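You operate a simulated robot arm through the tools that you are given. There is no shell and no other tool. Be economical: measure what you need, move in short steps, check, and stop when the job is done.

You run a simulated two-armed robot. Do the job below in one go: nothing can be reset, and whatever is moved stays where it is left.

TASK
Ratchet both straps on the boxed pallet tight and fold their handles flat.
Fine: each flag ends green, not red.

The check looks at the end state, three seconds after you hand in, the way a careful person would. Anything else that was tipped, shoved, dropped, spilled or broken makes it a failure. Flat cloth is picked up by pressing the open fingertips on it (5 to 10 N) and closing them slowly along it; thin cloth reads only 2 to 8 mm in the jaws.

THE ROBOT
Two 7-joint arms with fingered hands on one trunk, on a base that drives. Base frame: it is fixed to the floor where the robot stands at the start and does not move with it; the origin is under the middle of the robot, x ahead of it, y to its left, z up. Lengths are in m, angles in rad, forces in N, time in s.
The left shoulder is at the start at [0.094, 0.173, 1.028], the right one opposite. With the tool pointing down near the work surface each hand reaches from about 0.1 to 0.76 m from the robot's upright axis, wherever it stands, measured 20 degrees to its own side. Places, roughly: blue ratchet handle [0.5, 0.3, 0.7]; orange ratchet handle [0.5, 0, 0.7]. Payload 3.5 kg a hand.
Tool frame (each hand has its own): the origin (TCP) lies between the finger pads and is the grasp point; the fingertips stand 0.025 m ahead of it; z points along the fingers, y is the line along which they close. Largest opening 0.088 m; the body of the gripper starts 0.029 m behind the TCP. The gripper is a hand of 3 fingers: y runs from the thumb to the fingers, the wrist lies at [-0.013, -0.097, -0.162] in the tool frame.
Orientation is told as [roll, pitch, yaw] about the base's x, y, z axes, in that order, counted from this pose: with the fingers straight down and the wrist toward the robot, the tool's x, y and z point along [0, 1, 0], [1, 0, 0] and [0, 0, -1] of the base frame.

THE INTERFACE
- The arms move only by the tool arm_command. It takes "left_commands", "right_commands" or both (then of equal length, played together; a hand with none holds still); each is one flat list of numbers, 6 for each row, row after row: the shift along the tool's x, y, z in m, then the turn, a rotation vector about the tool's x, y, z in rad. In form: [tx, ty, tz, wx, wy, wz, tx, ty, tz, wx, wy, wz, ...]. A call has 1 to 20 rows; each row shifts and turns the commanded pose from where the row before left it, along the tool's axes as they then stand. Each row takes 0.2 s and may step no farther than 0.05 m and 0.15 rad from the row before; otherwise, the whole call is refused. A pose out of reach is approached as far as the arm can. The call stops where the force on the tool passes 40 N (or 10 N more than at its start, if that is more) or the arm is blocked; 0.2 s more then pass. In this call time passes only in rows, and 0.2 s behind the last. It gives the time, the measured TCP pose, the force on the tool (base axes), the opening and the grip force at its end, in the units of the frame above (readings bear some noise), with the torque about the TCP (base axes, N m) and any sound that the robot's microphone picked up.
- Cameras (640 x 400 px; columns grow to the right, rows downward): "scene" is now at [0.2102, 0.0353, 1.2245]; the picture's right is [0.39, -0.91, -0.12], its down [-0.78, -0.27, -0.56] and it looks along [0.48, 0.31, -0.82] (base axes); focal length 278 px, centre (320, 200). "left" rides on the left gripper at [-0.058, -0.085, -0.099] in its tool frame; the picture's right is [-0.67, -0.35, 0.66], its down [0.69, -0.63, 0.37] and it looks along [0.29, 0.69, 0.66] (tool axes); focal length 261 px, centre (320, 200). "right" rides on the right gripper at [0.058, -0.085, -0.1] in its tool frame; the picture's right is [-0.67, 0.35, -0.65], its down [-0.69, -0.63, 0.37] and it looks along [-0.28, 0.69, 0.66] (tool axes); focal length 261 px, centre (320, 200). There is no depth. A picture from a camera that has moved, and an enlarged one, comes with that camera's place and axes in the base frame and with its lens.
- get_image(camera): a new picture of that camera. The clock stands still meanwhile.
- slide_trunk(by): slides the trunk up (or, below 0, down) by that many m; the arms and the scene camera ride with it, the base frame stays. It gives what a move gives, with no picture.
- steer(legs): drives the robot by 1 to 6 legs, each [ahead, left, turn to the left] in m, m and rad, along the robot's own axes; the way and the turn of a leg run together, so that a leg with both is an arc; at most 1.5 m and 3.142 rad a leg. The arms and the cameras ride along, it lands a little off, and it stops where it bumps. It gives what a move gives.
- set_fingers(index, middle, thumb_bend, thumb_turn, hand): sets how far each is bent, from 0 (flat) to 100 (curled in); at 30 the hand is open as for a grip, at 70 the pads meet at the TCP. One left out holds its place. A second passes; each finger stops where it meets its share of the squeeze, and holds until it gets a number again. It is the only way to open and close the hand. It gives what a move gives, with no picture; readings hold the bend of each and the force on the fingers (four entries, about 0 where the hand has none), thumb and palm. thumb_turn goes from beside the hand (0) to across from the fingers (100), as for a grip.
- turn_head(pan, tilt): turns the head with the scene camera to pan (to the left, within 1.501 rad either way) and tilt (down, from -0.506 to 1.204), counted from straight ahead of the robot. It gives what a move gives.
- close_up(camera, box): a new picture of the part [left, top, right, bottom] of that camera's present view, enlarged. The clock stands still meanwhile.
- hand_in(): hands the job in; it is judged then, once.

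Go step by step. Nothing tells you exact positions but the pictures and the camera data: compare them with the known pose of the tool, close in by small moves and look again before you grip or let go. The budget is 120 turns and 88 pictures, counting those below and the enlarged ones. Unless the task says otherwise, let go and move clear before handing in, and close with one line.

The tools are called by a JSON object that holds its "method" and its "body". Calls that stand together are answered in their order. arm_command: Moves the arms, as the interface text tells. Its arguments: {"type":"object","properties":{"left_commands":{"type":"array","items":{"type":"number"}},"right_commands":{"type":"array","items":{"type":"number"}}},"required":[]} The other tools are called the same way: slide_trunk (by) slides the trunk up or down; set_fingers (index, middle, thumb_bend, thumb_turn, hand) moves the fingers one by one; steer (legs) drives the base; turn_head (pan, tilt) turns the head that bears the scene camera; get_image (camera) takes a picture; close_up (camera, box) takes an enlarged picture of a part of a camera's view; hand_in () hands the job in.

At the start:

```text
t: 0.0
left_position: [0.4018, 0.3916, 0.9835]
left_orientation: [0.0, 0.001, 0.0]
left_contact_force: [-0.5, 0.1, 0.2]
left_torque: [-0.01, 0.02, -0.01]
left_grip_width: 0.0873
left_grip_force: 0.0
left_shape: jaw
left_bend: [30.0, 30.0, 30.0, 98.0]
left_finger forces: [0.0, 0.1, 0.1, 0.1, 0.0, 0.0]
right_position: [0.4645, -0.0482, 0.9538]
right_orientation: [0.001, 0.0, 0.002]
right_contact_force: [-0.1, -0.3, -0.2]
right_torque: [-0.02, 0.0, -0.02]
right_grip_width: 0.0876
right_grip_force: 0.0
right_shape: jaw
right_bend: [30.0, 30.0, 30.0, 98.0]
right_finger forces: [0.0, 0.0, 0.1, 0.1, 0.1, 0.0]
trunk travel left (down, up): [-0.125, 0.33]
robot x, y, heading: [0.0008, -0.0027, -0.007]
head pan, tilt: [0.421, 0.707]
```

scene: 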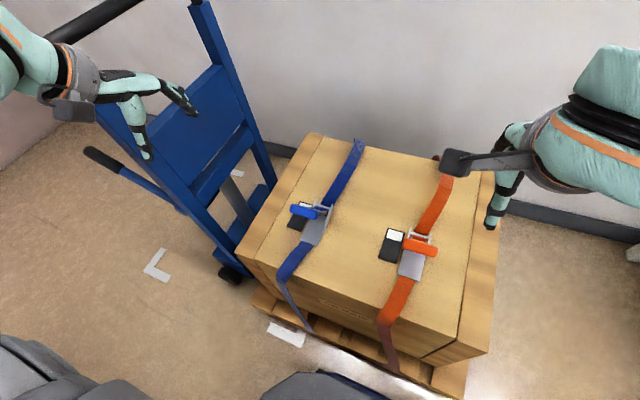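
right: 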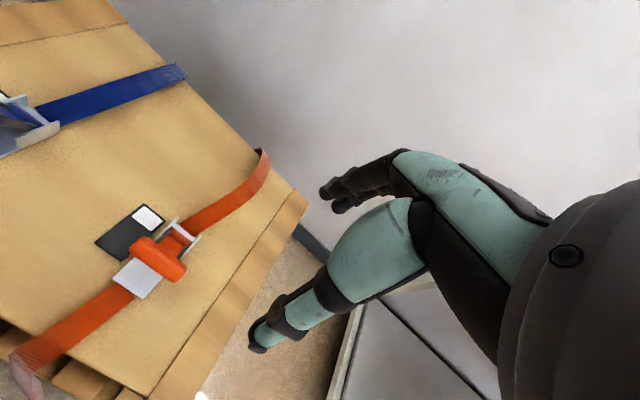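
left: 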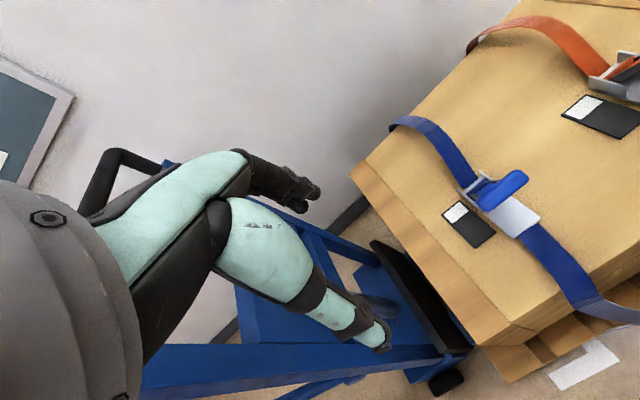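

I see a boxed pallet with a blue and an orange strap, each with a ratchet handle and a dark tag beside it. I'll enlarge both ratchets first.

{"method": "close_up", "body": {"camera": "scene", "box": [260, 180, 360, 260]}}

{"method": "close_up", "body": {"camera": "scene", "box": [360, 210, 460, 290]}}

{"method": "close_up", "body": {"camera": "left", "box": [420, 140, 580, 260]}}

{"method": "close_up", "body": {"camera": "right", "box": [80, 180, 240, 320]}}

```text
5.00 times, centred on (310, 220) of scene
camera zoom: at [0.2102, 0.0353, 1.2245], right [0.39, -0.91, -0.12], down [-0.78, -0.27, -0.56], along [0.48, 0.31, -0.82], focal length 1388 px, centre (370, 100)
```

zoom: 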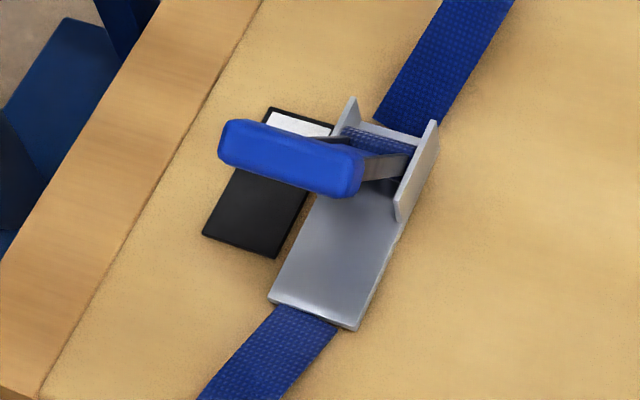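

```text
5.00 times, centred on (410, 250) of scene
camera zoom: at [0.2102, 0.0353, 1.2245], right [0.39, -0.91, -0.12], down [-0.78, -0.27, -0.56], along [0.48, 0.31, -0.82], focal length 1388 px, centre (-130, -50)
```

zoom: 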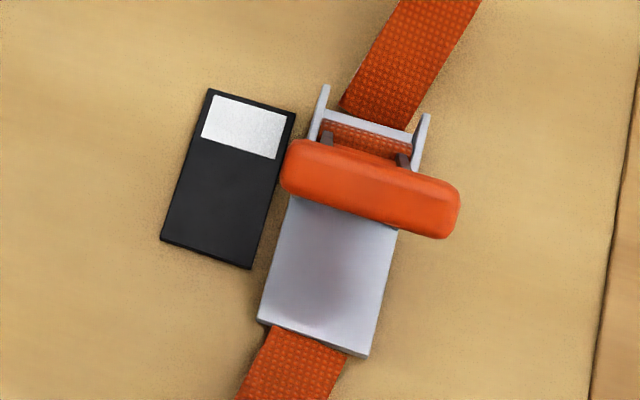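

```text
3.33 times, centred on (500, 200) of left
camera zoom: at [0.3156, 0.3324, 1.0826], right [-0.35, -0.67, -0.66], down [-0.63, 0.69, -0.37], along [0.69, 0.28, -0.66], focal length 869 px, centre (-280, 200)
```

zoom: 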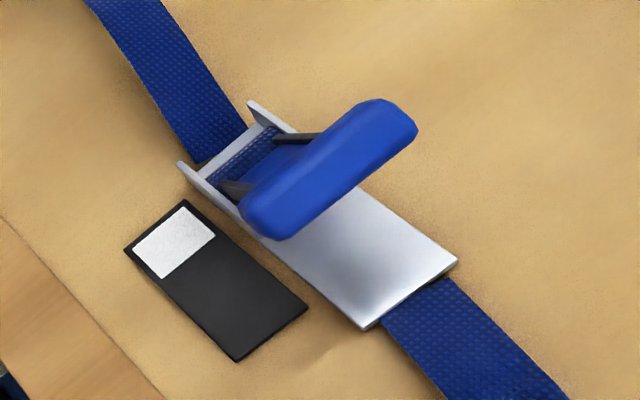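

```text
2.86 times, centred on (160, 250) of right
camera zoom: at [0.3785, 0.0077, 1.0544], right [0.35, -0.67, 0.65], down [-0.63, -0.69, -0.37], along [0.69, -0.28, -0.66], focal length 745 px, centre (777, 57)
```

zoom: 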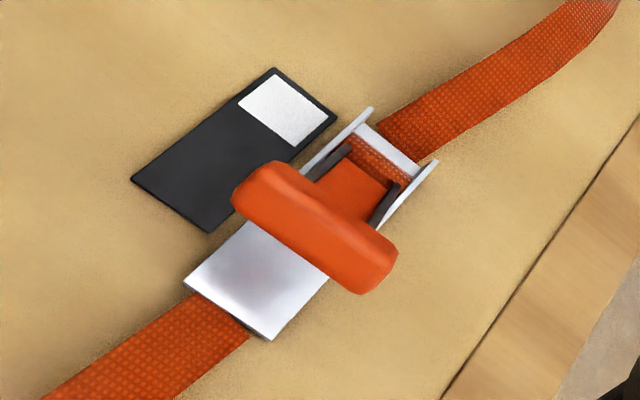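

Triangulating puts the blue bar at about (0.480, 0.258, 0.694) and the orange bar at about (0.484, 0.000, 0.685). Their pivots are near x≈0.55, z≈0.59, and the box top is around z≈0.56. I'll bring each hand above its own bar.

{"method": "arm_command", "body": {"left_commands": [-0.0223, 0.013, 0.03, 0, 0, 0, -0.0223, 0.013, 0.03, 0, 0, 0, -0.0223, 0.013, 0.03, 0, 0, 0, -0.0223, 0.013, 0.03, 0, 0, 0, -0.0223, 0.013, 0.03, 0, 0, 0, -0.0223, 0.013, 0.03, 0, 0, 0], "right_commands": [0.008, 0.0033, 0.0257, 0, 0, 0, 0.008, 0.0033, 0.0257, 0, 0, 0, 0.008, 0.0033, 0.0257, 0, 0, 0, 0.008, 0.0033, 0.0257, 0, 0, 0, 0.008, 0.0033, 0.0257, 0, 0, 0, 0.008, 0.0033, 0.0257, 0, 0, 0]}}

{"method": "get_image", "body": {"camera": "scene"}}

{"method": "get_image", "body": {"camera": "left"}}

```text
t: 1.4
left_position: [0.4811, 0.2555, 0.8021]
left_orientation: [0.0, 0.001, -0.001]
left_contact_force: [-0.3, -0.3, -0.5]
left_torque: [0.0, 0.03, -0.01]
left_grip_width: 0.0879
left_grip_force: 0.1
left_shape: jaw
left_bend: [30.0, 30.0, 30.0, 98.0]
left_finger forces: [0.1, 0.0, 0.1, 0.0, 0.0, 0.1]
right_position: [0.4849, -0.0002, 0.7979]
right_orientation: [0.0, 0.004, -0.001]
right_contact_force: [-0.1, 0.2, 0.9]
right_torque: [0.01, -0.02, -0.01]
right_grip_width: 0.0876
right_grip_force: 0.0
right_shape: jaw
right_bend: [30.0, 30.0, 30.0, 98.0]
right_finger forces: [0.0, 0.0, 0.0, 0.0, 0.1, 0.0]
trunk travel left (down, up): [-0.125, 0.33]
robot x, y, heading: [-0.0002, 0.0009, -0.005]
head pan, tilt: [0.421, 0.707]
```

```text
80 pictures are left
camera scene: at [0.212, 0.0351, 1.224], right [0.39, -0.91, -0.12], down [-0.78, -0.27, -0.56], along [0.48, 0.31, -0.82], focal length 278 px, centre (320, 200)
```

scene: 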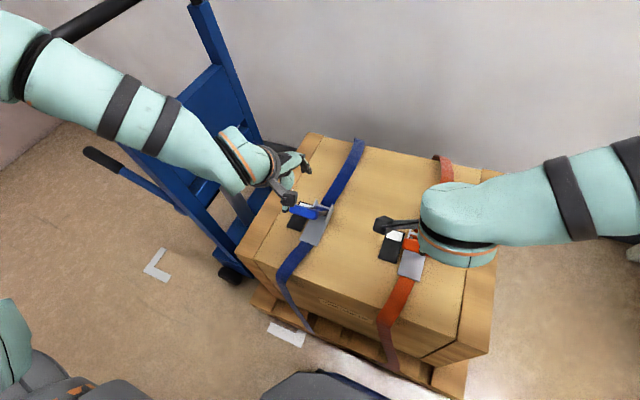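

```text
79 pictures are left
camera left: at [0.3946, 0.1979, 0.902], right [-0.35, -0.67, -0.65], down [-0.63, 0.69, -0.37], along [0.69, 0.28, -0.66], focal length 261 px, centre (320, 200)
```

left: 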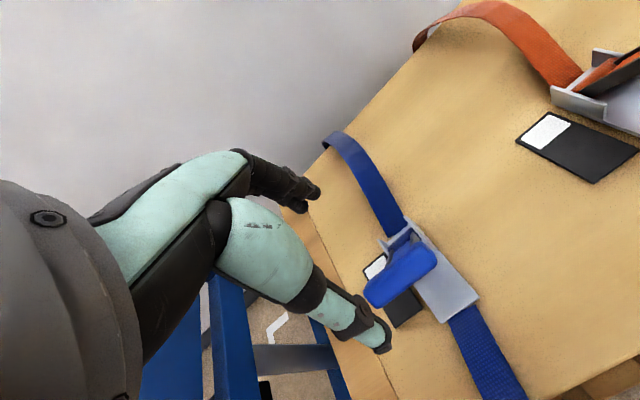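

The left hand is centred over the blue bar. I'll lower it so the open fingers straddle the bar, leaving the right hand still.

{"method": "arm_command", "body": {"left_commands": [0, 0, 0.035, 0, 0, 0, 0, 0, 0.035, 0, 0, 0, 0, 0, 0.03, 0, 0, 0]}}

{"method": "get_image", "body": {"camera": "left"}}

{"method": "close_up", "body": {"camera": "scene", "box": [240, 140, 360, 260]}}

```text
t: 2.2
left_position: [0.4754, 0.2636, 0.7154]
left_orientation: [0.0, 0.0, -0.001]
left_contact_force: [0.7, 0.2, -0.2]
left_torque: [0.0, 0.0, 0.0]
left_grip_width: 0.0878
left_grip_force: 0.1
left_shape: jaw
left_bend: [30.0, 30.0, 30.0, 98.0]
left_finger forces: [0.0, 0.1, 0.1, 0.0, 0.0, 0.1]
left hand out of reach, approached as far as the arm can: row 3
right_position: [0.4844, 0.0, 0.7991]
right_orientation: [-0.001, 0.002, -0.001]
right_contact_force: [0.9, -0.5, -0.3]
right_torque: [0.01, 0.02, -0.06]
right_grip_width: 0.0876
right_grip_force: 0.1
right_shape: jaw
right_bend: [30.0, 30.0, 30.0, 98.0]
right_finger forces: [0.0, 0.0, 0.1, 0.1, 0.0, 0.1]
trunk travel left (down, up): [-0.125, 0.33]
robot x, y, heading: [0.0011, -0.0008, 0.001]
head pan, tilt: [0.421, 0.707]
```

```text
78 pictures are left
camera left: at [0.3896, 0.205, 0.8139], right [-0.35, -0.67, -0.65], down [-0.63, 0.69, -0.37], along [0.69, 0.28, -0.66], focal length 261 px, centre (320, 200)
```

left: 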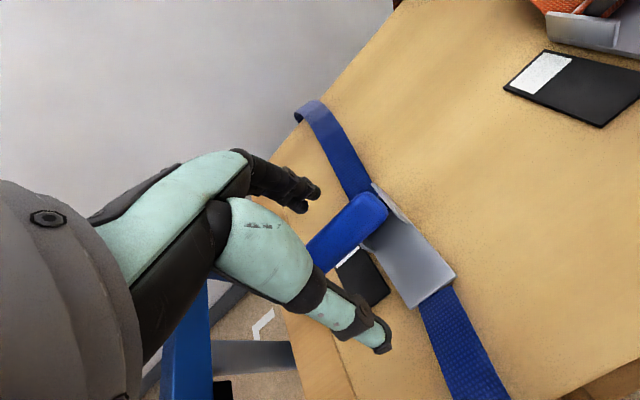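

```text
3.33 times, centred on (300, 200) of scene
camera zoom: at [0.21, 0.0355, 1.2246], right [0.39, -0.91, -0.11], down [-0.78, -0.27, -0.56], along [0.48, 0.31, -0.82], focal length 925 px, centre (387, 200)
```

zoom: 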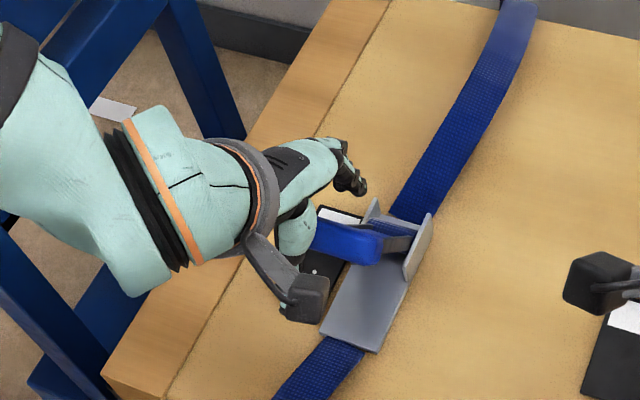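

The arm runs out of reach low down, so I'll raise both hands and then lower the trunk for more room.

{"method": "arm_command", "body": {"left_commands": [0, 0, -0.04, 0, 0, 0, 0, 0, -0.04, 0, 0, 0, 0, 0, -0.04, 0, 0, 0], "right_commands": [0, 0, -0.04, 0, 0, 0, 0, 0, -0.04, 0, 0, 0, 0, 0, -0.04, 0, 0, 0]}}

{"method": "slide_trunk", "body": {"by": -0.12}}

```text
t: 3.0
left_position: [0.4736, 0.261, 0.8338]
left_orientation: [0.0, -0.002, 0.0]
left_contact_force: [0.2, 1.8, -0.1]
left_torque: [0.01, 0.0, -0.01]
left_grip_width: 0.088
left_grip_force: 0.0
left_shape: jaw
left_bend: [30.0, 30.0, 30.0, 98.0]
left_finger forces: [0.0, 0.0, 0.0, 0.1, 0.0, 0.0]
right_position: [0.4817, 0.0007, 0.9214]
right_orientation: [0.004, 0.001, 0.003]
right_contact_force: [0.6, 0.0, 1.2]
right_torque: [-0.04, -0.02, -0.01]
right_grip_width: 0.0878
right_grip_force: 0.0
right_shape: jaw
right_bend: [30.0, 30.0, 30.0, 98.0]
right_finger forces: [0.1, 0.0, 0.0, 0.0, 0.0, 0.0]
trunk travel left (down, up): [-0.125, 0.33]
robot x, y, heading: [-0.0049, 0.0004, 0.002]
head pan, tilt: [0.421, 0.707]
```

```text
t: 4.5
left_position: [0.4761, 0.2639, 0.7077]
left_orientation: [0.001, 0.014, -0.002]
left_contact_force: [-0.5, -0.1, -1.1]
left_torque: [0.01, 0.02, 0.05]
left_grip_width: 0.0878
left_grip_force: 0.1
left_shape: jaw
left_bend: [30.0, 30.0, 30.0, 98.0]
left_finger forces: [0.0, 0.1, 0.1, 0.1, 0.0, 0.1]
right_position: [0.4823, -0.0005, 0.8]
right_orientation: [0.001, -0.001, 0.0]
right_contact_force: [0.5, 0.1, -0.4]
right_torque: [0.01, -0.01, 0.01]
right_grip_width: 0.0876
right_grip_force: 0.1
right_shape: jaw
right_bend: [30.0, 30.0, 30.0, 98.0]
right_finger forces: [0.0, 0.1, 0.0, 0.1, 0.0, 0.1]
trunk travel left (down, up): [-0.005, 0.45]
robot x, y, heading: [-0.0011, 0.0012, -0.006]
head pan, tilt: [0.421, 0.707]
```

The left hand now straddles the bar with room to spare, so I'll centre it and check.

{"method": "arm_command", "body": {"left_commands": [-0.008, 0.004, 0.012, 0, 0, 0]}}

{"method": "get_image", "body": {"camera": "left"}}

{"method": "close_up", "body": {"camera": "scene", "box": [220, 80, 380, 200]}}

```text
t: 4.9
left_position: [0.4794, 0.2549, 0.6948]
left_orientation: [0.0, 0.016, 0.0]
left_contact_force: [0.1, 0.0, 1.1]
left_torque: [0.01, 0.01, 0.03]
left_grip_width: 0.088
left_grip_force: 0.0
left_shape: jaw
left_bend: [30.0, 30.0, 30.0, 98.0]
left_finger forces: [0.0, 0.0, 0.0, 0.0, 0.1, 0.1]
right_position: [0.484, -0.001, 0.799]
right_orientation: [0.003, 0.002, 0.0]
right_contact_force: [-0.1, 0.3, 1.0]
right_torque: [0.0, 0.0, 0.0]
right_grip_width: 0.0875
right_grip_force: 0.0
right_shape: jaw
right_bend: [30.0, 30.0, 30.0, 98.0]
right_finger forces: [0.0, 0.0, 0.0, 0.0, 0.1, 0.0]
trunk travel left (down, up): [-0.005, 0.45]
robot x, y, heading: [-0.0027, -0.001, -0.001]
head pan, tilt: [0.421, 0.707]
```

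```text
76 pictures are left
camera left: at [0.396, 0.1969, 0.795], right [-0.36, -0.67, -0.65], down [-0.64, 0.69, -0.36], along [0.68, 0.29, -0.67], focal length 261 px, centre (320, 200)
```

left: 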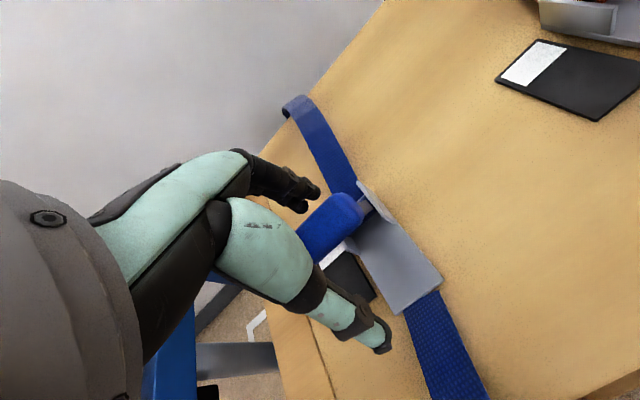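

```text
3.33 times, centred on (300, 140) of scene
camera zoom: at [0.3171, 0.035, 1.0334], right [0.35, -0.91, -0.21], down [-0.89, -0.27, -0.36], along [0.27, 0.31, -0.91], focal length 925 px, centre (387, 400)
```

zoom: 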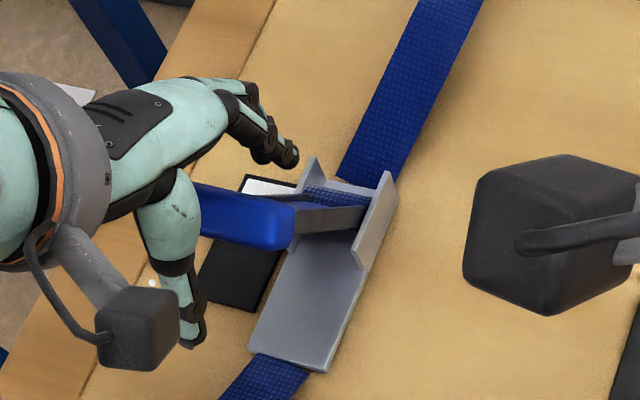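

The bar sits between thumb and fingers. I'll close to a loose cage around it so that it can turn freely, then make a small stroke away from the robot and listen for clicks.

{"method": "set_fingers", "body": {"hand": "left", "index": 52, "middle": 52, "thumb_bend": 52}}

{"method": "get_image", "body": {"camera": "left"}}

```text
t: 5.9
left_position: [0.4803, 0.2551, 0.6952]
left_orientation: [-0.001, 0.014, -0.002]
left_contact_force: [0.1, -0.1, 0.1]
left_torque: [-0.01, 0.0, -0.02]
left_grip_width: 0.0375
left_grip_force: 0.0
left_shape: fingers
left_bend: [52.0, 52.0, 52.0, 98.0]
left_finger forces: [0.0, 0.0, 0.0, 0.1, 0.0, 0.0]
right_position: [0.4841, -0.0001, 0.7998]
right_orientation: [0.001, 0.0, -0.001]
right_contact_force: [-0.4, 0.0, 0.5]
right_torque: [0.01, -0.01, 0.05]
right_grip_width: 0.0876
right_grip_force: 0.0
right_shape: jaw
right_bend: [30.0, 30.0, 30.0, 98.0]
right_finger forces: [0.0, 0.0, 0.0, 0.1, 0.1, 0.0]
trunk travel left (down, up): [-0.005, 0.45]
robot x, y, heading: [-0.0028, 0.0032, -0.005]
head pan, tilt: [0.421, 0.707]
```

```text
74 pictures are left
camera left: at [0.3958, 0.1971, 0.7953], right [-0.36, -0.67, -0.65], down [-0.63, 0.69, -0.36], along [0.68, 0.28, -0.67], focal length 261 px, centre (320, 200)
```

left: 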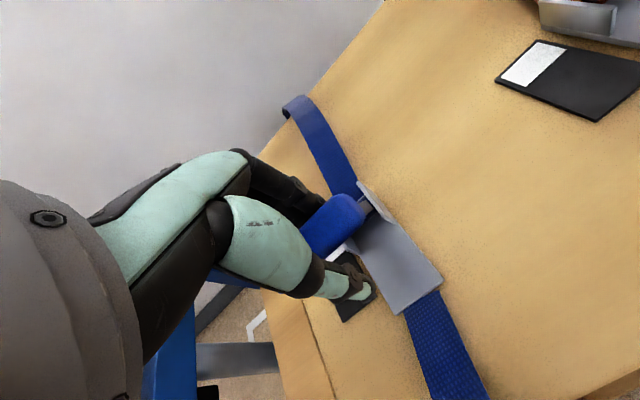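

The bar is caged with no contact. Now a short stroke along the arc toward +x.

{"method": "arm_command", "body": {"left_commands": [0, 0.0125, -0.007, 0, 0, 0, 0, 0.0125, -0.007, 0, 0, 0, 0, 0.014, -0.004, 0, 0, 0, 0, 0.014, -0.004, 0, 0, 0]}}

{"method": "close_up", "body": {"camera": "scene", "box": [220, 80, 380, 200]}}

```text
t: 6.9
left_position: [0.5325, 0.2539, 0.7205]
left_orientation: [0.001, 0.01, -0.003]
left_contact_force: [-14.9, 0.6, 5.2]
left_torque: [0.03, 0.53, -0.06]
left_grip_width: 0.0652
left_grip_force: 5.1
left_shape: fingers
left_bend: [52.0, 52.0, 32.0, 96.0]
left_finger forces: [0.0, 0.0, 0.0, 0.0, 11.5, 0.0]
right_position: [0.4814, -0.0004, 0.8012]
right_orientation: [0.002, 0.0, -0.001]
right_contact_force: [-0.3, 0.2, -0.3]
right_torque: [0.0, 0.02, 0.01]
right_grip_width: 0.0876
right_grip_force: 0.1
right_shape: jaw
right_bend: [30.0, 30.0, 30.0, 98.0]
right_finger forces: [0.0, 0.0, 0.1, 0.0, 0.0, 0.0]
trunk travel left (down, up): [-0.005, 0.45]
robot x, y, heading: [-0.0015, -0.0025, -0.001]
head pan, tilt: [0.421, 0.707]
```

```text
3.33 times, centred on (300, 140) of scene
camera zoom: at [0.3138, 0.035, 1.035], right [0.35, -0.91, -0.2], down [-0.89, -0.27, -0.36], along [0.28, 0.31, -0.91], focal length 925 px, centre (387, 400)
```

zoom: 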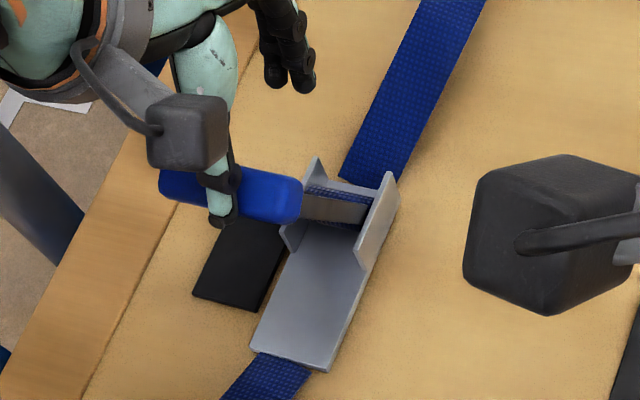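

The thumb yielded and the bar moved only slightly against about 15 N. I'll go back along the arc toward the robot and down, to see how that direction feels.

{"method": "arm_command", "body": {"left_commands": [0, -0.014, 0.005, 0, 0, 0, 0, -0.014, 0.005, 0, 0, 0, 0, -0.0125, 0.007, 0, 0, 0, 0, -0.012, 0.009, 0, 0, 0, 0, -0.012, 0.011, 0, 0, 0, 0, -0.01, 0.013, 0, 0, 0]}}

{"method": "close_up", "body": {"camera": "scene", "box": [220, 80, 380, 200]}}

```text
t: 8.3
left_position: [0.4681, 0.2542, 0.667]
left_orientation: [0.0, 0.013, -0.001]
left_contact_force: [-9.4, 0.0, 4.9]
left_torque: [0.03, 0.34, -0.01]
left_grip_width: 0.0505
left_grip_force: 4.4
left_shape: fingers
left_bend: [52.0, 52.0, 43.0, 97.0]
left_finger forces: [0.0, 0.0, 0.0, 0.0, 9.2, 0.0]
left hand out of reach, approached as far as the arm can: row 5, 6
right_position: [0.4824, -0.0002, 0.8009]
right_orientation: [-0.003, 0.0, 0.0]
right_contact_force: [0.5, 0.0, -0.6]
right_torque: [0.0, 0.0, -0.05]
right_grip_width: 0.0879
right_grip_force: 0.1
right_shape: jaw
right_bend: [30.0, 30.0, 30.0, 98.0]
right_finger forces: [0.1, 0.0, 0.0, 0.1, 0.0, 0.0]
trunk travel left (down, up): [-0.005, 0.45]
robot x, y, heading: [0.0009, -0.0009, 0.002]
head pan, tilt: [0.421, 0.707]
```

```text
3.33 times, centred on (300, 140) of scene
camera zoom: at [0.3154, 0.0353, 1.034], right [0.35, -0.91, -0.21], down [-0.89, -0.27, -0.36], along [0.27, 0.31, -0.91], focal length 925 px, centre (387, 400)
```

zoom: 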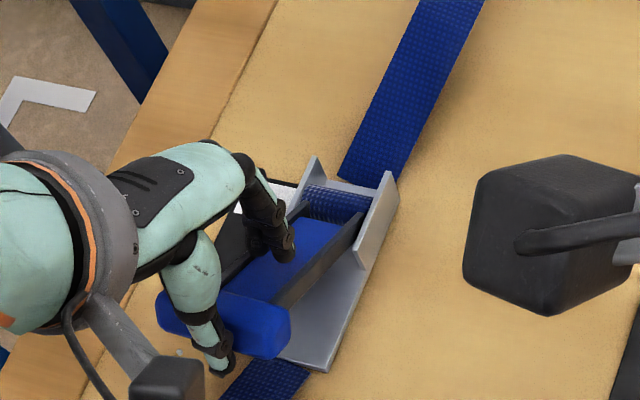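

The handle swung freely toward the robot, to about 29° above flat, but the arm reaches its near limit there. I'll open the hand, lift clear, back the base away a little, and look at the result.

{"method": "set_fingers", "body": {"hand": "left", "index": 30, "middle": 30, "thumb_bend": 30}}

{"method": "arm_command", "body": {"left_commands": [0, 0, -0.04, 0, 0, 0, 0, 0, -0.04, 0, 0, 0, 0, 0, -0.04, 0, 0, 0, 0, 0, -0.03, 0, 0, 0]}}

{"method": "steer", "body": {"legs": [[-0.14, 0, 0]]}}

{"method": "get_image", "body": {"camera": "scene"}}

```text
t: 9.3
left_position: [0.4688, 0.2518, 0.6669]
left_orientation: [-0.001, 0.019, -0.001]
left_contact_force: [-1.5, 0.6, -0.1]
left_torque: [0.01, 0.03, 0.03]
left_grip_width: 0.085
left_grip_force: 0.6
left_shape: fingers
left_bend: [30.0, 30.0, 30.0, 97.0]
left_finger forces: [0.8, 0.0, 0.0, 0.2, 0.0, 0.0]
right_position: [0.483, 0.0, 0.8]
right_orientation: [0.001, -0.001, -0.001]
right_contact_force: [0.4, 0.8, 0.3]
right_torque: [-0.01, -0.01, -0.06]
right_grip_width: 0.0877
right_grip_force: 0.1
right_shape: jaw
right_bend: [30.0, 30.0, 30.0, 98.0]
right_finger forces: [0.0, 0.1, 0.0, 0.1, 0.1, 0.0]
trunk travel left (down, up): [-0.005, 0.45]
robot x, y, heading: [-0.0008, 0.0016, -0.0]
head pan, tilt: [0.421, 0.707]
```

```text
t: 10.3
left_position: [0.478, 0.255, 0.8185]
left_orientation: [0.0, 0.014, -0.001]
left_contact_force: [0.6, 0.0, 0.2]
left_torque: [0.02, -0.03, 0.01]
left_grip_width: 0.0849
left_grip_force: 0.1
left_shape: fingers
left_bend: [30.0, 30.0, 30.0, 97.0]
left_finger forces: [0.1, 0.1, 0.0, 0.0, 0.0, 0.0]
left hand out of reach, approached as far as the arm can: row 1
right_position: [0.4838, -0.0014, 0.7987]
right_orientation: [0.0, -0.001, 0.0]
right_contact_force: [-0.3, -0.2, 1.0]
right_torque: [0.03, 0.0, 0.03]
right_grip_width: 0.0877
right_grip_force: 0.1
right_shape: jaw
right_bend: [30.0, 30.0, 30.0, 98.0]
right_finger forces: [0.0, 0.0, 0.1, 0.0, 0.0, 0.0]
trunk travel left (down, up): [-0.005, 0.45]
robot x, y, heading: [-0.0013, -0.0008, 0.002]
head pan, tilt: [0.421, 0.707]
```

```text
t: 11.6
left_position: [0.3366, 0.2536, 0.8198]
left_orientation: [0.002, 0.014, -0.002]
left_contact_force: [0.8, 0.3, -0.3]
left_torque: [-0.03, -0.02, 0.0]
left_grip_width: 0.0852
left_grip_force: 0.0
left_shape: fingers
left_bend: [30.0, 30.0, 30.0, 97.0]
left_finger forces: [0.1, 0.0, 0.1, 0.0, 0.0, 0.0]
right_position: [0.3425, -0.001, 0.8002]
right_orientation: [0.002, 0.003, 0.0]
right_contact_force: [0.0, 0.4, 1.2]
right_torque: [0.02, 0.0, 0.02]
right_grip_width: 0.0881
right_grip_force: 0.0
right_shape: jaw
right_bend: [30.0, 30.0, 30.0, 98.0]
right_finger forces: [0.0, 0.0, 0.0, 0.0, 0.1, 0.0]
trunk travel left (down, up): [-0.005, 0.45]
robot x, y, heading: [-0.1432, -0.0012, -0.003]
head pan, tilt: [0.421, 0.707]
```

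```text
71 pictures are left
camera scene: at [0.1756, 0.0351, 1.0339], right [0.35, -0.91, -0.21], down [-0.89, -0.26, -0.36], along [0.27, 0.31, -0.91], focal length 278 px, centre (320, 200)
```

scene: 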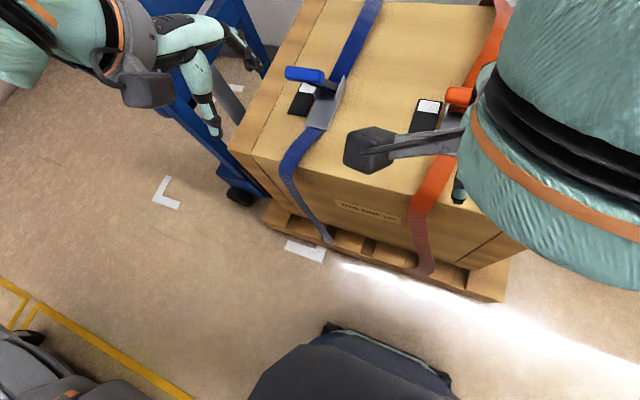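

The blue bar seems to be standing at its starting angle again. I'll enlarge it to be sure and check its flag.

{"method": "close_up", "body": {"camera": "scene", "box": [260, 40, 380, 140]}}

{"method": "get_image", "body": {"camera": "left"}}

```text
4.00 times, centred on (320, 90) of scene
camera zoom: at [0.1756, 0.0351, 1.0339], right [0.35, -0.91, -0.21], down [-0.89, -0.26, -0.36], along [0.27, 0.31, -0.91], focal length 1110 px, centre (320, 640)
```

zoom: 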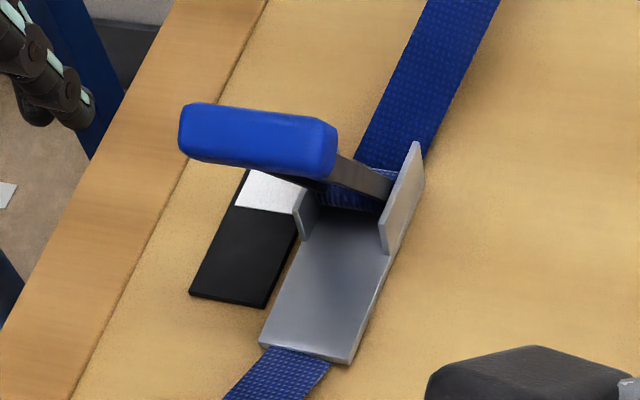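

```text
69 pictures are left
camera left: at [0.253, 0.1968, 0.9193], right [-0.36, -0.67, -0.65], down [-0.63, 0.69, -0.36], along [0.69, 0.28, -0.67], focal length 261 px, centre (320, 200)
```

left: 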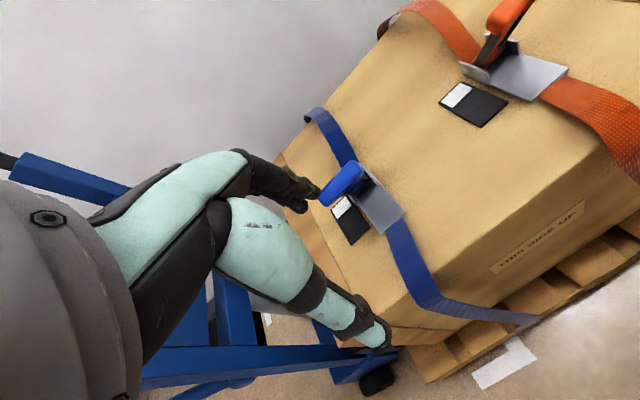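

The handle is back at about 54° and the flag is unchanged. Now I'll seat the bar deeper in the hand, close to the palm, and take a firm grip.

{"method": "arm_command", "body": {"left_commands": [0.001, 0.036, 0, 0, 0, 0, 0.001, 0.036, 0, 0, 0, 0, 0.001, 0.036, 0, 0, 0, 0, 0, 0.035, 0, 0, 0, 0, 0, 0, 0.04, 0, 0, 0, 0, 0, 0.04, 0, 0, 0, 0, 0, 0.03, 0, 0, 0, 0, 0, 0.026, 0, 0, 0]}}

{"method": "set_fingers", "body": {"hand": "left", "index": 80, "middle": 80, "thumb_bend": 80}}

{"method": "close_up", "body": {"camera": "scene", "box": [220, 20, 380, 140]}}

```text
t: 13.4
left_position: [0.4788, 0.2566, 0.6803]
left_orientation: [0.001, 0.016, -0.002]
left_contact_force: [0.1, 0.3, 1.0]
left_torque: [-0.01, -0.01, -0.02]
left_grip_width: 0.0848
left_grip_force: 0.0
left_shape: fingers
left_bend: [30.0, 30.0, 30.0, 97.0]
left_finger forces: [0.0, 0.0, 0.0, 0.0, 0.0, 0.1]
right_position: [0.3444, -0.0016, 0.7978]
right_orientation: [0.0, 0.002, 0.001]
right_contact_force: [0.2, 0.3, -0.3]
right_torque: [0.0, -0.01, 0.01]
right_grip_width: 0.0879
right_grip_force: 0.1
right_shape: jaw
right_bend: [30.0, 30.0, 30.0, 98.0]
right_finger forces: [0.0, 0.1, 0.0, 0.1, 0.1, 0.0]
trunk travel left (down, up): [-0.005, 0.45]
robot x, y, heading: [-0.1404, 0.0031, -0.0]
head pan, tilt: [0.421, 0.707]
```

```text
t: 14.4
left_position: [0.4775, 0.2579, 0.6844]
left_orientation: [-0.001, 0.012, -0.003]
left_contact_force: [3.1, 4.2, 14.9]
left_torque: [0.23, -1.45, -0.18]
left_grip_width: 0.0206
left_grip_force: 29.5
left_shape: fingers
left_bend: [54.0, 55.0, 69.0, 97.0]
left_finger forces: [13.0, 21.6, 0.0, 0.0, 24.2, 0.0]
right_position: [0.3413, -0.002, 0.8001]
right_orientation: [0.003, -0.001, 0.0]
right_contact_force: [0.2, 0.5, -1.2]
right_torque: [0.02, -0.01, -0.01]
right_grip_width: 0.0876
right_grip_force: 0.1
right_shape: jaw
right_bend: [30.0, 30.0, 30.0, 98.0]
right_finger forces: [0.0, 0.1, 0.0, 0.1, 0.0, 0.0]
trunk travel left (down, up): [-0.005, 0.45]
robot x, y, heading: [-0.1377, -0.0007, 0.001]
head pan, tilt: [0.421, 0.707]
```

```text
3.33 times, centred on (300, 80) of scene
camera zoom: at [0.1747, 0.0348, 1.0345], right [0.35, -0.91, -0.2], down [-0.89, -0.26, -0.36], along [0.28, 0.31, -0.91], focal length 925 px, centre (387, 600)
```

zoom: 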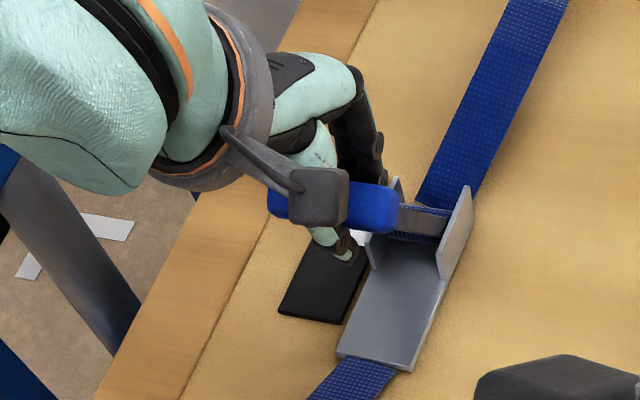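

The grip is firm at about 30 N. I'll swing the handle about 26° up and over, turning the tool with it along the arc about the pivot.

{"method": "arm_command", "body": {"left_commands": [0, 0.0122, -0.0079, 0.113, 0, 0, 0, 0.0122, -0.0079, 0.113, 0, 0, 0, 0.0122, -0.0079, 0.113, 0, 0, 0, 0.0122, -0.0079, 0.113, 0, 0]}}

{"method": "close_up", "body": {"camera": "scene", "box": [220, 20, 380, 140]}}

```text
t: 15.3
left_position: [0.5102, 0.2596, 0.6977]
left_orientation: [0.008, 0.373, -0.006]
left_contact_force: [-24.3, -1.4, 0.7]
left_torque: [0.07, -1.03, -0.29]
left_grip_width: 0.0281
left_grip_force: 26.1
left_shape: fingers
left_bend: [65.0, 63.0, 53.0, 95.0]
left_finger forces: [7.4, 11.0, 0.0, 0.0, 34.8, 0.0]
left hand out of reach, approached as far as the arm can: row 4
right_position: [0.3406, 0.0003, 0.8001]
right_orientation: [0.002, -0.002, 0.002]
right_contact_force: [0.2, 0.6, 0.4]
right_torque: [0.0, -0.01, 0.04]
right_grip_width: 0.0878
right_grip_force: 0.1
right_shape: jaw
right_bend: [30.0, 30.0, 30.0, 98.0]
right_finger forces: [0.0, 0.0, 0.1, 0.0, 0.0, 0.0]
trunk travel left (down, up): [-0.005, 0.45]
robot x, y, heading: [-0.1437, -0.001, -0.0]
head pan, tilt: [0.421, 0.707]
stopped in row 4 (left hand): the force on the tool passed its limit at 46 N (the readings are from after the stop); the commanded pose is now the measured one
```

```text
3.33 times, centred on (300, 80) of scene
camera zoom: at [0.1731, 0.0351, 1.0343], right [0.35, -0.91, -0.2], down [-0.89, -0.27, -0.36], along [0.28, 0.31, -0.91], focal length 925 px, centre (387, 600)
```

zoom: 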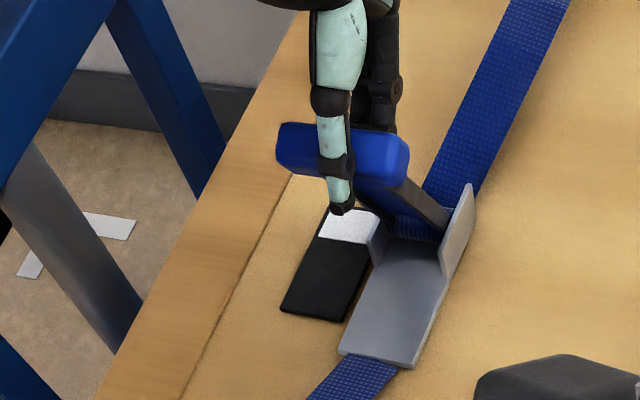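

It hits a hard stop near 60°, so up is not the working direction. Pushed down it moved, and once released it came back up. I'll keep the grip and sweep down toward flat, listening.

{"method": "arm_command", "body": {"left_commands": [0, -0.0095, 0.0104, -0.1, 0, 0, 0, -0.0095, 0.0104, -0.1, 0, 0, 0, -0.0095, 0.0104, -0.1, 0, 0, 0, -0.0095, 0.0104, -0.1, 0, 0, 0, -0.0095, 0.0104, -0.1, 0, 0]}}

{"method": "close_up", "body": {"camera": "scene", "box": [220, 20, 380, 140]}}

```text
t: 16.5
left_position: [0.4563, 0.2572, 0.6563]
left_orientation: [0.007, -0.134, -0.01]
left_contact_force: [-14.8, 2.3, 24.0]
left_torque: [0.19, -1.25, -0.14]
left_grip_width: 0.0272
left_grip_force: 38.3
left_shape: fingers
left_bend: [60.0, 58.0, 58.0, 95.0]
left_finger forces: [20.0, 22.9, 0.0, 0.1, 33.4, 0.1]
right_position: [0.3389, -0.0017, 0.8009]
right_orientation: [0.002, -0.003, 0.0]
right_contact_force: [-1.2, 0.3, 0.3]
right_torque: [0.03, 0.0, 0.02]
right_grip_width: 0.0879
right_grip_force: 0.0
right_shape: jaw
right_bend: [30.0, 30.0, 30.0, 98.0]
right_finger forces: [0.0, 0.0, 0.0, 0.1, 0.0, 0.1]
trunk travel left (down, up): [-0.005, 0.45]
robot x, y, heading: [-0.1426, -0.0009, -0.004]
head pan, tilt: [0.421, 0.707]
```

```text
3.33 times, centred on (300, 80) of scene
camera zoom: at [0.1712, 0.0344, 1.0352], right [0.35, -0.91, -0.2], down [-0.89, -0.27, -0.36], along [0.28, 0.31, -0.91], focal length 925 px, centre (387, 600)
```

zoom: 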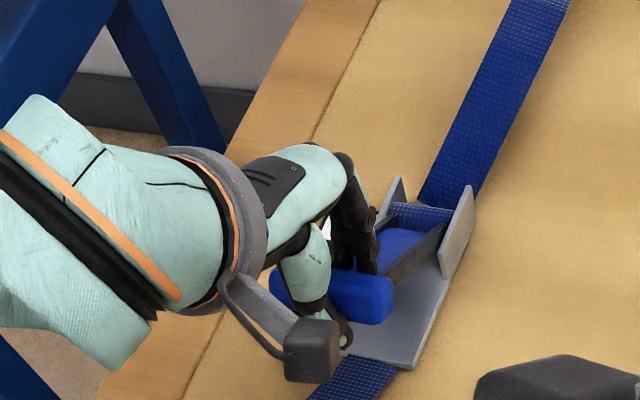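

The handle is following down against about 28 N. I'll keep going toward flat.

{"method": "arm_command", "body": {"left_commands": [0, -0.007, 0.0104, -0.1, 0, 0, 0, -0.007, 0.0104, -0.1, 0, 0, 0, -0.007, 0.0104, -0.1, 0, 0]}}

{"method": "close_up", "body": {"camera": "scene", "box": [220, 40, 380, 160]}}

```text
t: 17.3
left_position: [0.4414, 0.2595, 0.6218]
left_orientation: [0.007, -0.435, -0.011]
left_contact_force: [-32.2, -3.9, 19.0]
left_torque: [0.07, -0.86, -0.25]
left_grip_width: 0.0294
left_grip_force: 38.6
left_shape: fingers
left_bend: [62.0, 60.0, 55.0, 95.0]
left_finger forces: [20.1, 19.2, 0.0, 0.0, 38.2, 0.0]
right_position: [0.3397, -0.0011, 0.8014]
right_orientation: [0.002, -0.005, 0.0]
right_contact_force: [-0.4, -0.1, 0.3]
right_torque: [0.0, -0.02, -0.03]
right_grip_width: 0.0876
right_grip_force: 0.0
right_shape: jaw
right_bend: [30.0, 30.0, 30.0, 98.0]
right_finger forces: [0.1, 0.1, 0.0, 0.0, 0.1, 0.1]
trunk travel left (down, up): [-0.005, 0.45]
robot x, y, heading: [-0.1417, -0.0015, -0.0]
head pan, tilt: [0.421, 0.707]
```

```text
3.33 times, centred on (300, 100) of scene
camera zoom: at [0.1707, 0.034, 1.0352], right [0.35, -0.91, -0.2], down [-0.89, -0.27, -0.36], along [0.28, 0.31, -0.91], focal length 925 px, centre (387, 533)
```

zoom: 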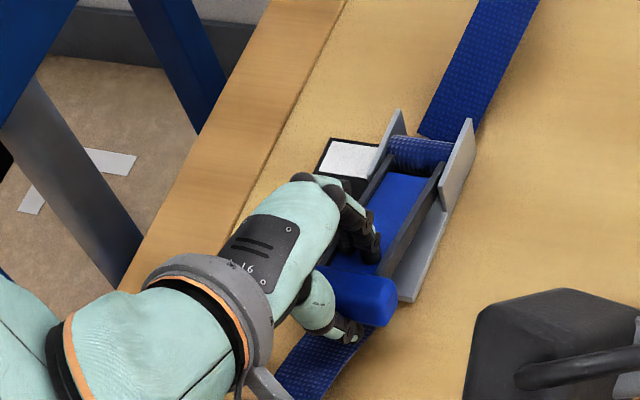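

The bar is near 15° and I'm pressing it in toward the pivot. I'll ease back outward and go on down.

{"method": "arm_command", "body": {"left_commands": [0, -0.011, 0.004, -0.06, 0, 0, 0, -0.0096, 0.0085, -0.08, 0, 0]}}

{"method": "close_up", "body": {"camera": "scene", "box": [220, 40, 380, 160]}}

```text
t: 17.9
left_position: [0.4325, 0.2591, 0.6011]
left_orientation: [0.009, -0.574, -0.015]
left_contact_force: [-13.3, -8.4, 11.6]
left_torque: [0.2, -1.22, -0.19]
left_grip_width: 0.029
left_grip_force: 33.5
left_shape: fingers
left_bend: [60.0, 58.0, 56.0, 95.0]
left_finger forces: [14.3, 24.2, 0.0, 0.1, 29.1, 0.0]
right_position: [0.3415, -0.0013, 0.8017]
right_orientation: [0.002, 0.0, 0.0]
right_contact_force: [0.1, -0.3, -0.2]
right_torque: [0.01, 0.03, 0.01]
right_grip_width: 0.0878
right_grip_force: 0.1
right_shape: jaw
right_bend: [30.0, 30.0, 30.0, 98.0]
right_finger forces: [0.0, 0.0, 0.0, 0.0, 0.0, 0.0]
trunk travel left (down, up): [-0.005, 0.45]
robot x, y, heading: [-0.1375, -0.001, 0.002]
head pan, tilt: [0.421, 0.707]
```

```text
3.33 times, centred on (300, 100) of scene
camera zoom: at [0.1734, 0.0338, 1.0345], right [0.35, -0.91, -0.21], down [-0.89, -0.26, -0.36], along [0.28, 0.31, -0.91], focal length 925 px, centre (387, 533)
```

zoom: 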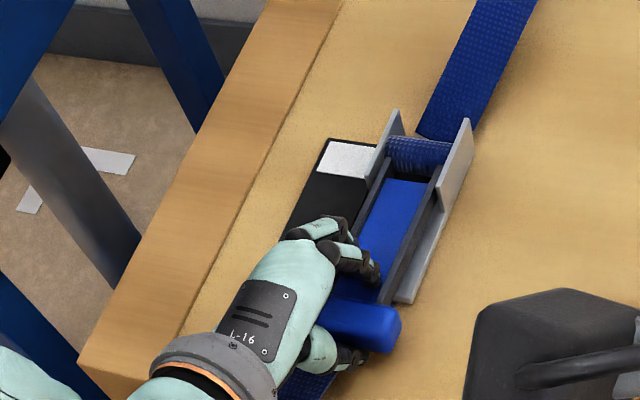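

The handle is almost flat with the flag still white and no clicks so far. I'll pull it back up along the same arc and listen on the up-stroke.

{"method": "arm_command", "body": {"left_commands": [0, 0.007, -0.0104, 0.1, 0, 0, 0, 0.007, -0.0104, 0.1, 0, 0, 0, 0.007, -0.0104, 0.1, 0, 0, 0, 0.007, -0.0104, 0.1, 0, 0, 0, 0.007, -0.0104, 0.1, 0, 0]}}

{"method": "close_up", "body": {"camera": "scene", "box": [220, 20, 380, 140]}}

```text
t: 19.1
left_position: [0.4466, 0.2596, 0.6591]
left_orientation: [0.009, -0.069, -0.009]
left_contact_force: [8.4, 0.5, 6.0]
left_torque: [0.2, -1.25, -0.1]
left_grip_width: 0.0264
left_grip_force: 26.7
left_shape: fingers
left_bend: [54.0, 54.0, 62.0, 96.0]
left_finger forces: [14.8, 17.6, 0.0, 0.1, 20.7, 0.0]
right_position: [0.3426, -0.0013, 0.7986]
right_orientation: [0.001, 0.003, 0.001]
right_contact_force: [0.6, 0.1, -0.4]
right_torque: [0.01, 0.02, 0.04]
right_grip_width: 0.0877
right_grip_force: 0.1
right_shape: jaw
right_bend: [30.0, 30.0, 30.0, 98.0]
right_finger forces: [0.0, 0.1, 0.1, 0.0, 0.1, 0.0]
trunk travel left (down, up): [-0.005, 0.45]
robot x, y, heading: [-0.1446, -0.0001, -0.001]
head pan, tilt: [0.421, 0.707]
```

```text
3.33 times, centred on (300, 80) of scene
camera zoom: at [0.1762, 0.0349, 1.0335], right [0.35, -0.91, -0.21], down [-0.89, -0.27, -0.36], along [0.27, 0.31, -0.91], focal length 925 px, centre (387, 600)
```

zoom: 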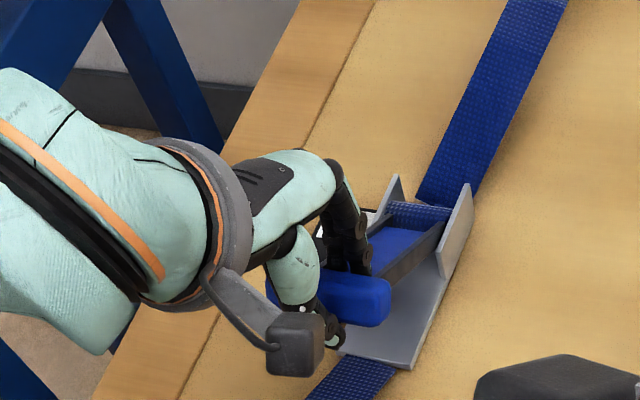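

Still no click, and this direction runs freely. I'll continue the up-stroke past the earlier position to see where it resists.

{"method": "arm_command", "body": {"left_commands": [0, 0.0085, -0.0104, 0.1, 0, 0, 0, 0.0085, -0.0104, 0.1, 0, 0, 0, 0.0085, -0.0104, 0.1, 0, 0, 0, 0.0085, -0.0104, 0.1, 0, 0]}}

{"method": "arm_command", "body": {"left_commands": [0, 0.009, -0.0104, 0.08, 0, 0, 0, 0.009, -0.0104, 0.08, 0, 0]}}

{"method": "close_up", "body": {"camera": "scene", "box": [220, 20, 380, 140]}}

```text
t: 20.1
left_position: [0.4836, 0.2584, 0.6973]
left_orientation: [0.007, 0.332, -0.007]
left_contact_force: [7.3, 1.2, -0.1]
left_torque: [0.1, -0.91, -0.14]
left_grip_width: 0.0254
left_grip_force: 21.8
left_shape: fingers
left_bend: [54.0, 55.0, 63.0, 96.0]
left_finger forces: [12.8, 12.4, 0.0, 0.0, 18.9, 0.1]
right_position: [0.3432, -0.0001, 0.7978]
right_orientation: [0.001, 0.003, 0.001]
right_contact_force: [1.0, -0.3, 0.8]
right_torque: [0.0, 0.03, 0.0]
right_grip_width: 0.0878
right_grip_force: 0.0
right_shape: jaw
right_bend: [30.0, 30.0, 30.0, 98.0]
right_finger forces: [0.0, 0.1, 0.1, 0.0, 0.1, 0.0]
trunk travel left (down, up): [-0.005, 0.45]
robot x, y, heading: [-0.1446, -0.0051, 0.005]
head pan, tilt: [0.421, 0.707]
```

```text
t: 20.7
left_position: [0.5047, 0.2581, 0.7064]
left_orientation: [0.005, 0.481, -0.015]
left_contact_force: [-8.6, 2.5, 0.1]
left_torque: [0.07, -0.59, -0.18]
left_grip_width: 0.0242
left_grip_force: 18.8
left_shape: fingers
left_bend: [58.0, 59.0, 61.0, 96.0]
left_finger forces: [7.3, 7.3, 0.0, 0.1, 22.8, 0.0]
left hand out of reach, approached as far as the arm can: row 2
right_position: [0.3416, 0.0002, 0.7992]
right_orientation: [-0.001, 0.001, 0.001]
right_contact_force: [-0.3, 0.5, -0.2]
right_torque: [-0.01, 0.0, 0.01]
right_grip_width: 0.0878
right_grip_force: 0.1
right_shape: jaw
right_bend: [30.0, 30.0, 30.0, 98.0]
right_finger forces: [0.0, 0.0, 0.0, 0.0, 0.0, 0.0]
trunk travel left (down, up): [-0.005, 0.45]
robot x, y, heading: [-0.1394, -0.0032, -0.002]
head pan, tilt: [0.421, 0.707]
```

```text
3.33 times, centred on (300, 80) of scene
camera zoom: at [0.176, 0.0365, 1.033], right [0.35, -0.91, -0.2], down [-0.89, -0.27, -0.36], along [0.27, 0.31, -0.91], focal length 925 px, centre (387, 600)
```

zoom: 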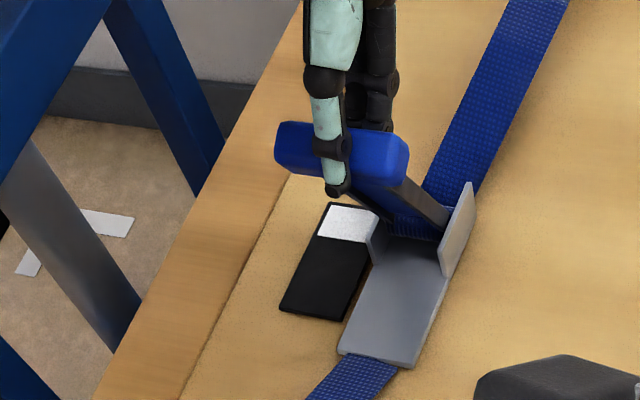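

The handle stops at the same spot again, about 60°, which looks like a hard stop. I'll look closely at the mechanism and flag before going on.

{"method": "close_up", "body": {"camera": "scene", "box": [280, 40, 350, 110]}}

{"method": "get_image", "body": {"camera": "left"}}

```text
5.71 times, centred on (315, 75) of scene
camera zoom: at [0.176, 0.0365, 1.033], right [0.35, -0.91, -0.2], down [-0.89, -0.27, -0.36], along [0.27, 0.31, -0.91], focal length 1586 px, centre (349, 914)
```

zoom: 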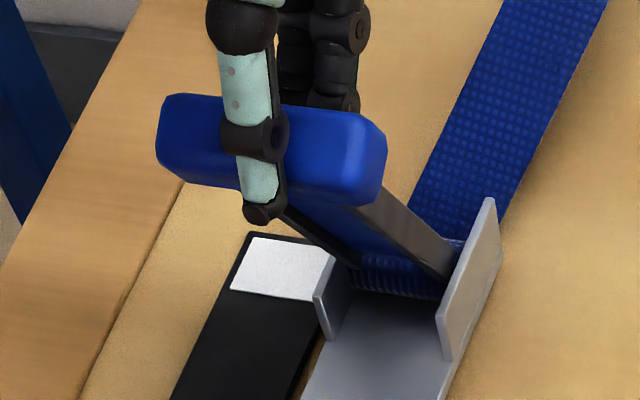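

```text
60 pictures are left
camera left: at [0.4731, 0.1998, 0.8336], right [-0.63, -0.66, -0.42], down [-0.71, 0.7, -0.03], along [0.32, 0.28, -0.91], focal length 261 px, centre (320, 200)
```

left: 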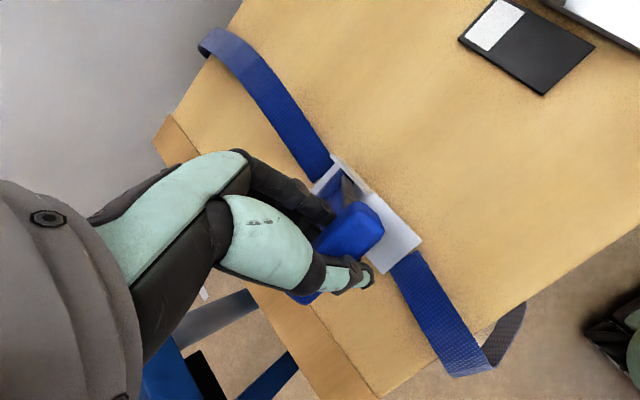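

The thumb grip is at a poor angle and close to the reach limit. I'll open, level the hand and see where the handle settles.

{"method": "set_fingers", "body": {"hand": "left", "index": 30, "middle": 30, "thumb_bend": 30}}

{"method": "close_up", "body": {"camera": "scene", "box": [220, 20, 380, 140]}}

```text
t: 21.7
left_position: [0.5061, 0.256, 0.7092]
left_orientation: [0.008, 0.474, -0.016]
left_contact_force: [0.9, 0.7, -0.2]
left_torque: [-0.02, -0.01, 0.02]
left_grip_width: 0.0844
left_grip_force: 0.1
left_shape: fingers
left_bend: [30.0, 30.0, 30.0, 97.0]
left_finger forces: [0.0, 0.0, 0.0, 0.0, 0.1, 0.0]
right_position: [0.3428, -0.0, 0.7993]
right_orientation: [0.0, 0.0, 0.001]
right_contact_force: [0.8, -0.4, -0.1]
right_torque: [-0.02, -0.03, 0.02]
right_grip_width: 0.088
right_grip_force: 0.0
right_shape: jaw
right_bend: [30.0, 30.0, 30.0, 98.0]
right_finger forces: [0.1, 0.1, 0.0, 0.1, 0.1, 0.0]
trunk travel left (down, up): [-0.005, 0.45]
robot x, y, heading: [-0.1398, 0.0019, 0.001]
head pan, tilt: [0.421, 0.707]
```

```text
3.33 times, centred on (300, 80) of scene
camera zoom: at [0.176, 0.0353, 1.0336], right [0.35, -0.91, -0.21], down [-0.89, -0.27, -0.36], along [0.27, 0.31, -0.91], focal length 925 px, centre (387, 600)
```

zoom: 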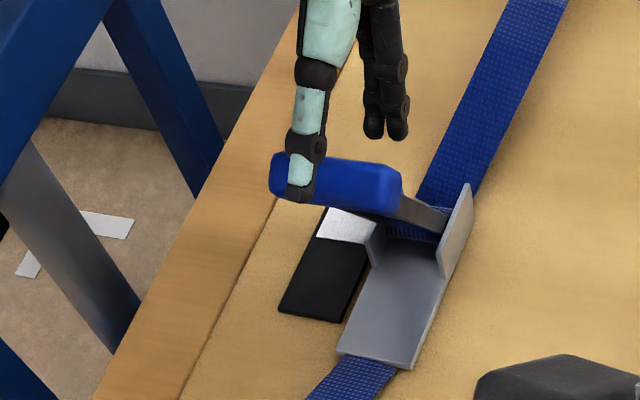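

With nothing on it the handle settles at about 54°, so it is sprung or held there. I'll re-approach with the fingers pointing along the handle so the full push is tangential, then test past 60°.

{"method": "arm_command", "body": {"left_commands": [0, 0, -0.035, 0, 0, 0, 0, 0, -0.035, 0, 0, 0, 0, 0, -0.025, 0, 0, 0, 0, 0, 0, -0.122, 0, 0, 0, 0, 0, -0.122, 0, 0, 0, 0, 0, -0.122, 0, 0, 0, 0, 0, -0.122, 0, 0, 0, 0, 0, -0.122, 0, 0, 0, 0, 0, -0.122, 0, 0, 0, 0, 0, -0.122, 0, 0, 0, 0, 0, -0.12, 0, 0]}}

```text
t: 24.1
left_position: [0.5236, 0.2912, 0.7698]
left_orientation: [0.007, -0.483, -0.013]
left_contact_force: [0.4, -0.2, 0.3]
left_torque: [0.0, -0.01, -0.02]
left_grip_width: 0.0848
left_grip_force: 0.0
left_shape: fingers
left_bend: [30.0, 30.0, 30.0, 97.0]
left_finger forces: [0.0, 0.0, 0.0, 0.0, 0.1, 0.0]
left hand out of reach, approached as far as the arm can: row 1, 2, 3
right_position: [0.3427, 0.0002, 0.7979]
right_orientation: [0.0, 0.001, 0.0]
right_contact_force: [-0.4, -0.2, 0.3]
right_torque: [0.0, 0.0, -0.01]
right_grip_width: 0.0876
right_grip_force: 0.1
right_shape: jaw
right_bend: [30.0, 30.0, 30.0, 98.0]
right_finger forces: [0.1, 0.0, 0.1, 0.0, 0.0, 0.0]
trunk travel left (down, up): [-0.005, 0.45]
robot x, y, heading: [-0.1412, 0.0013, 0.0]
head pan, tilt: [0.421, 0.707]
```

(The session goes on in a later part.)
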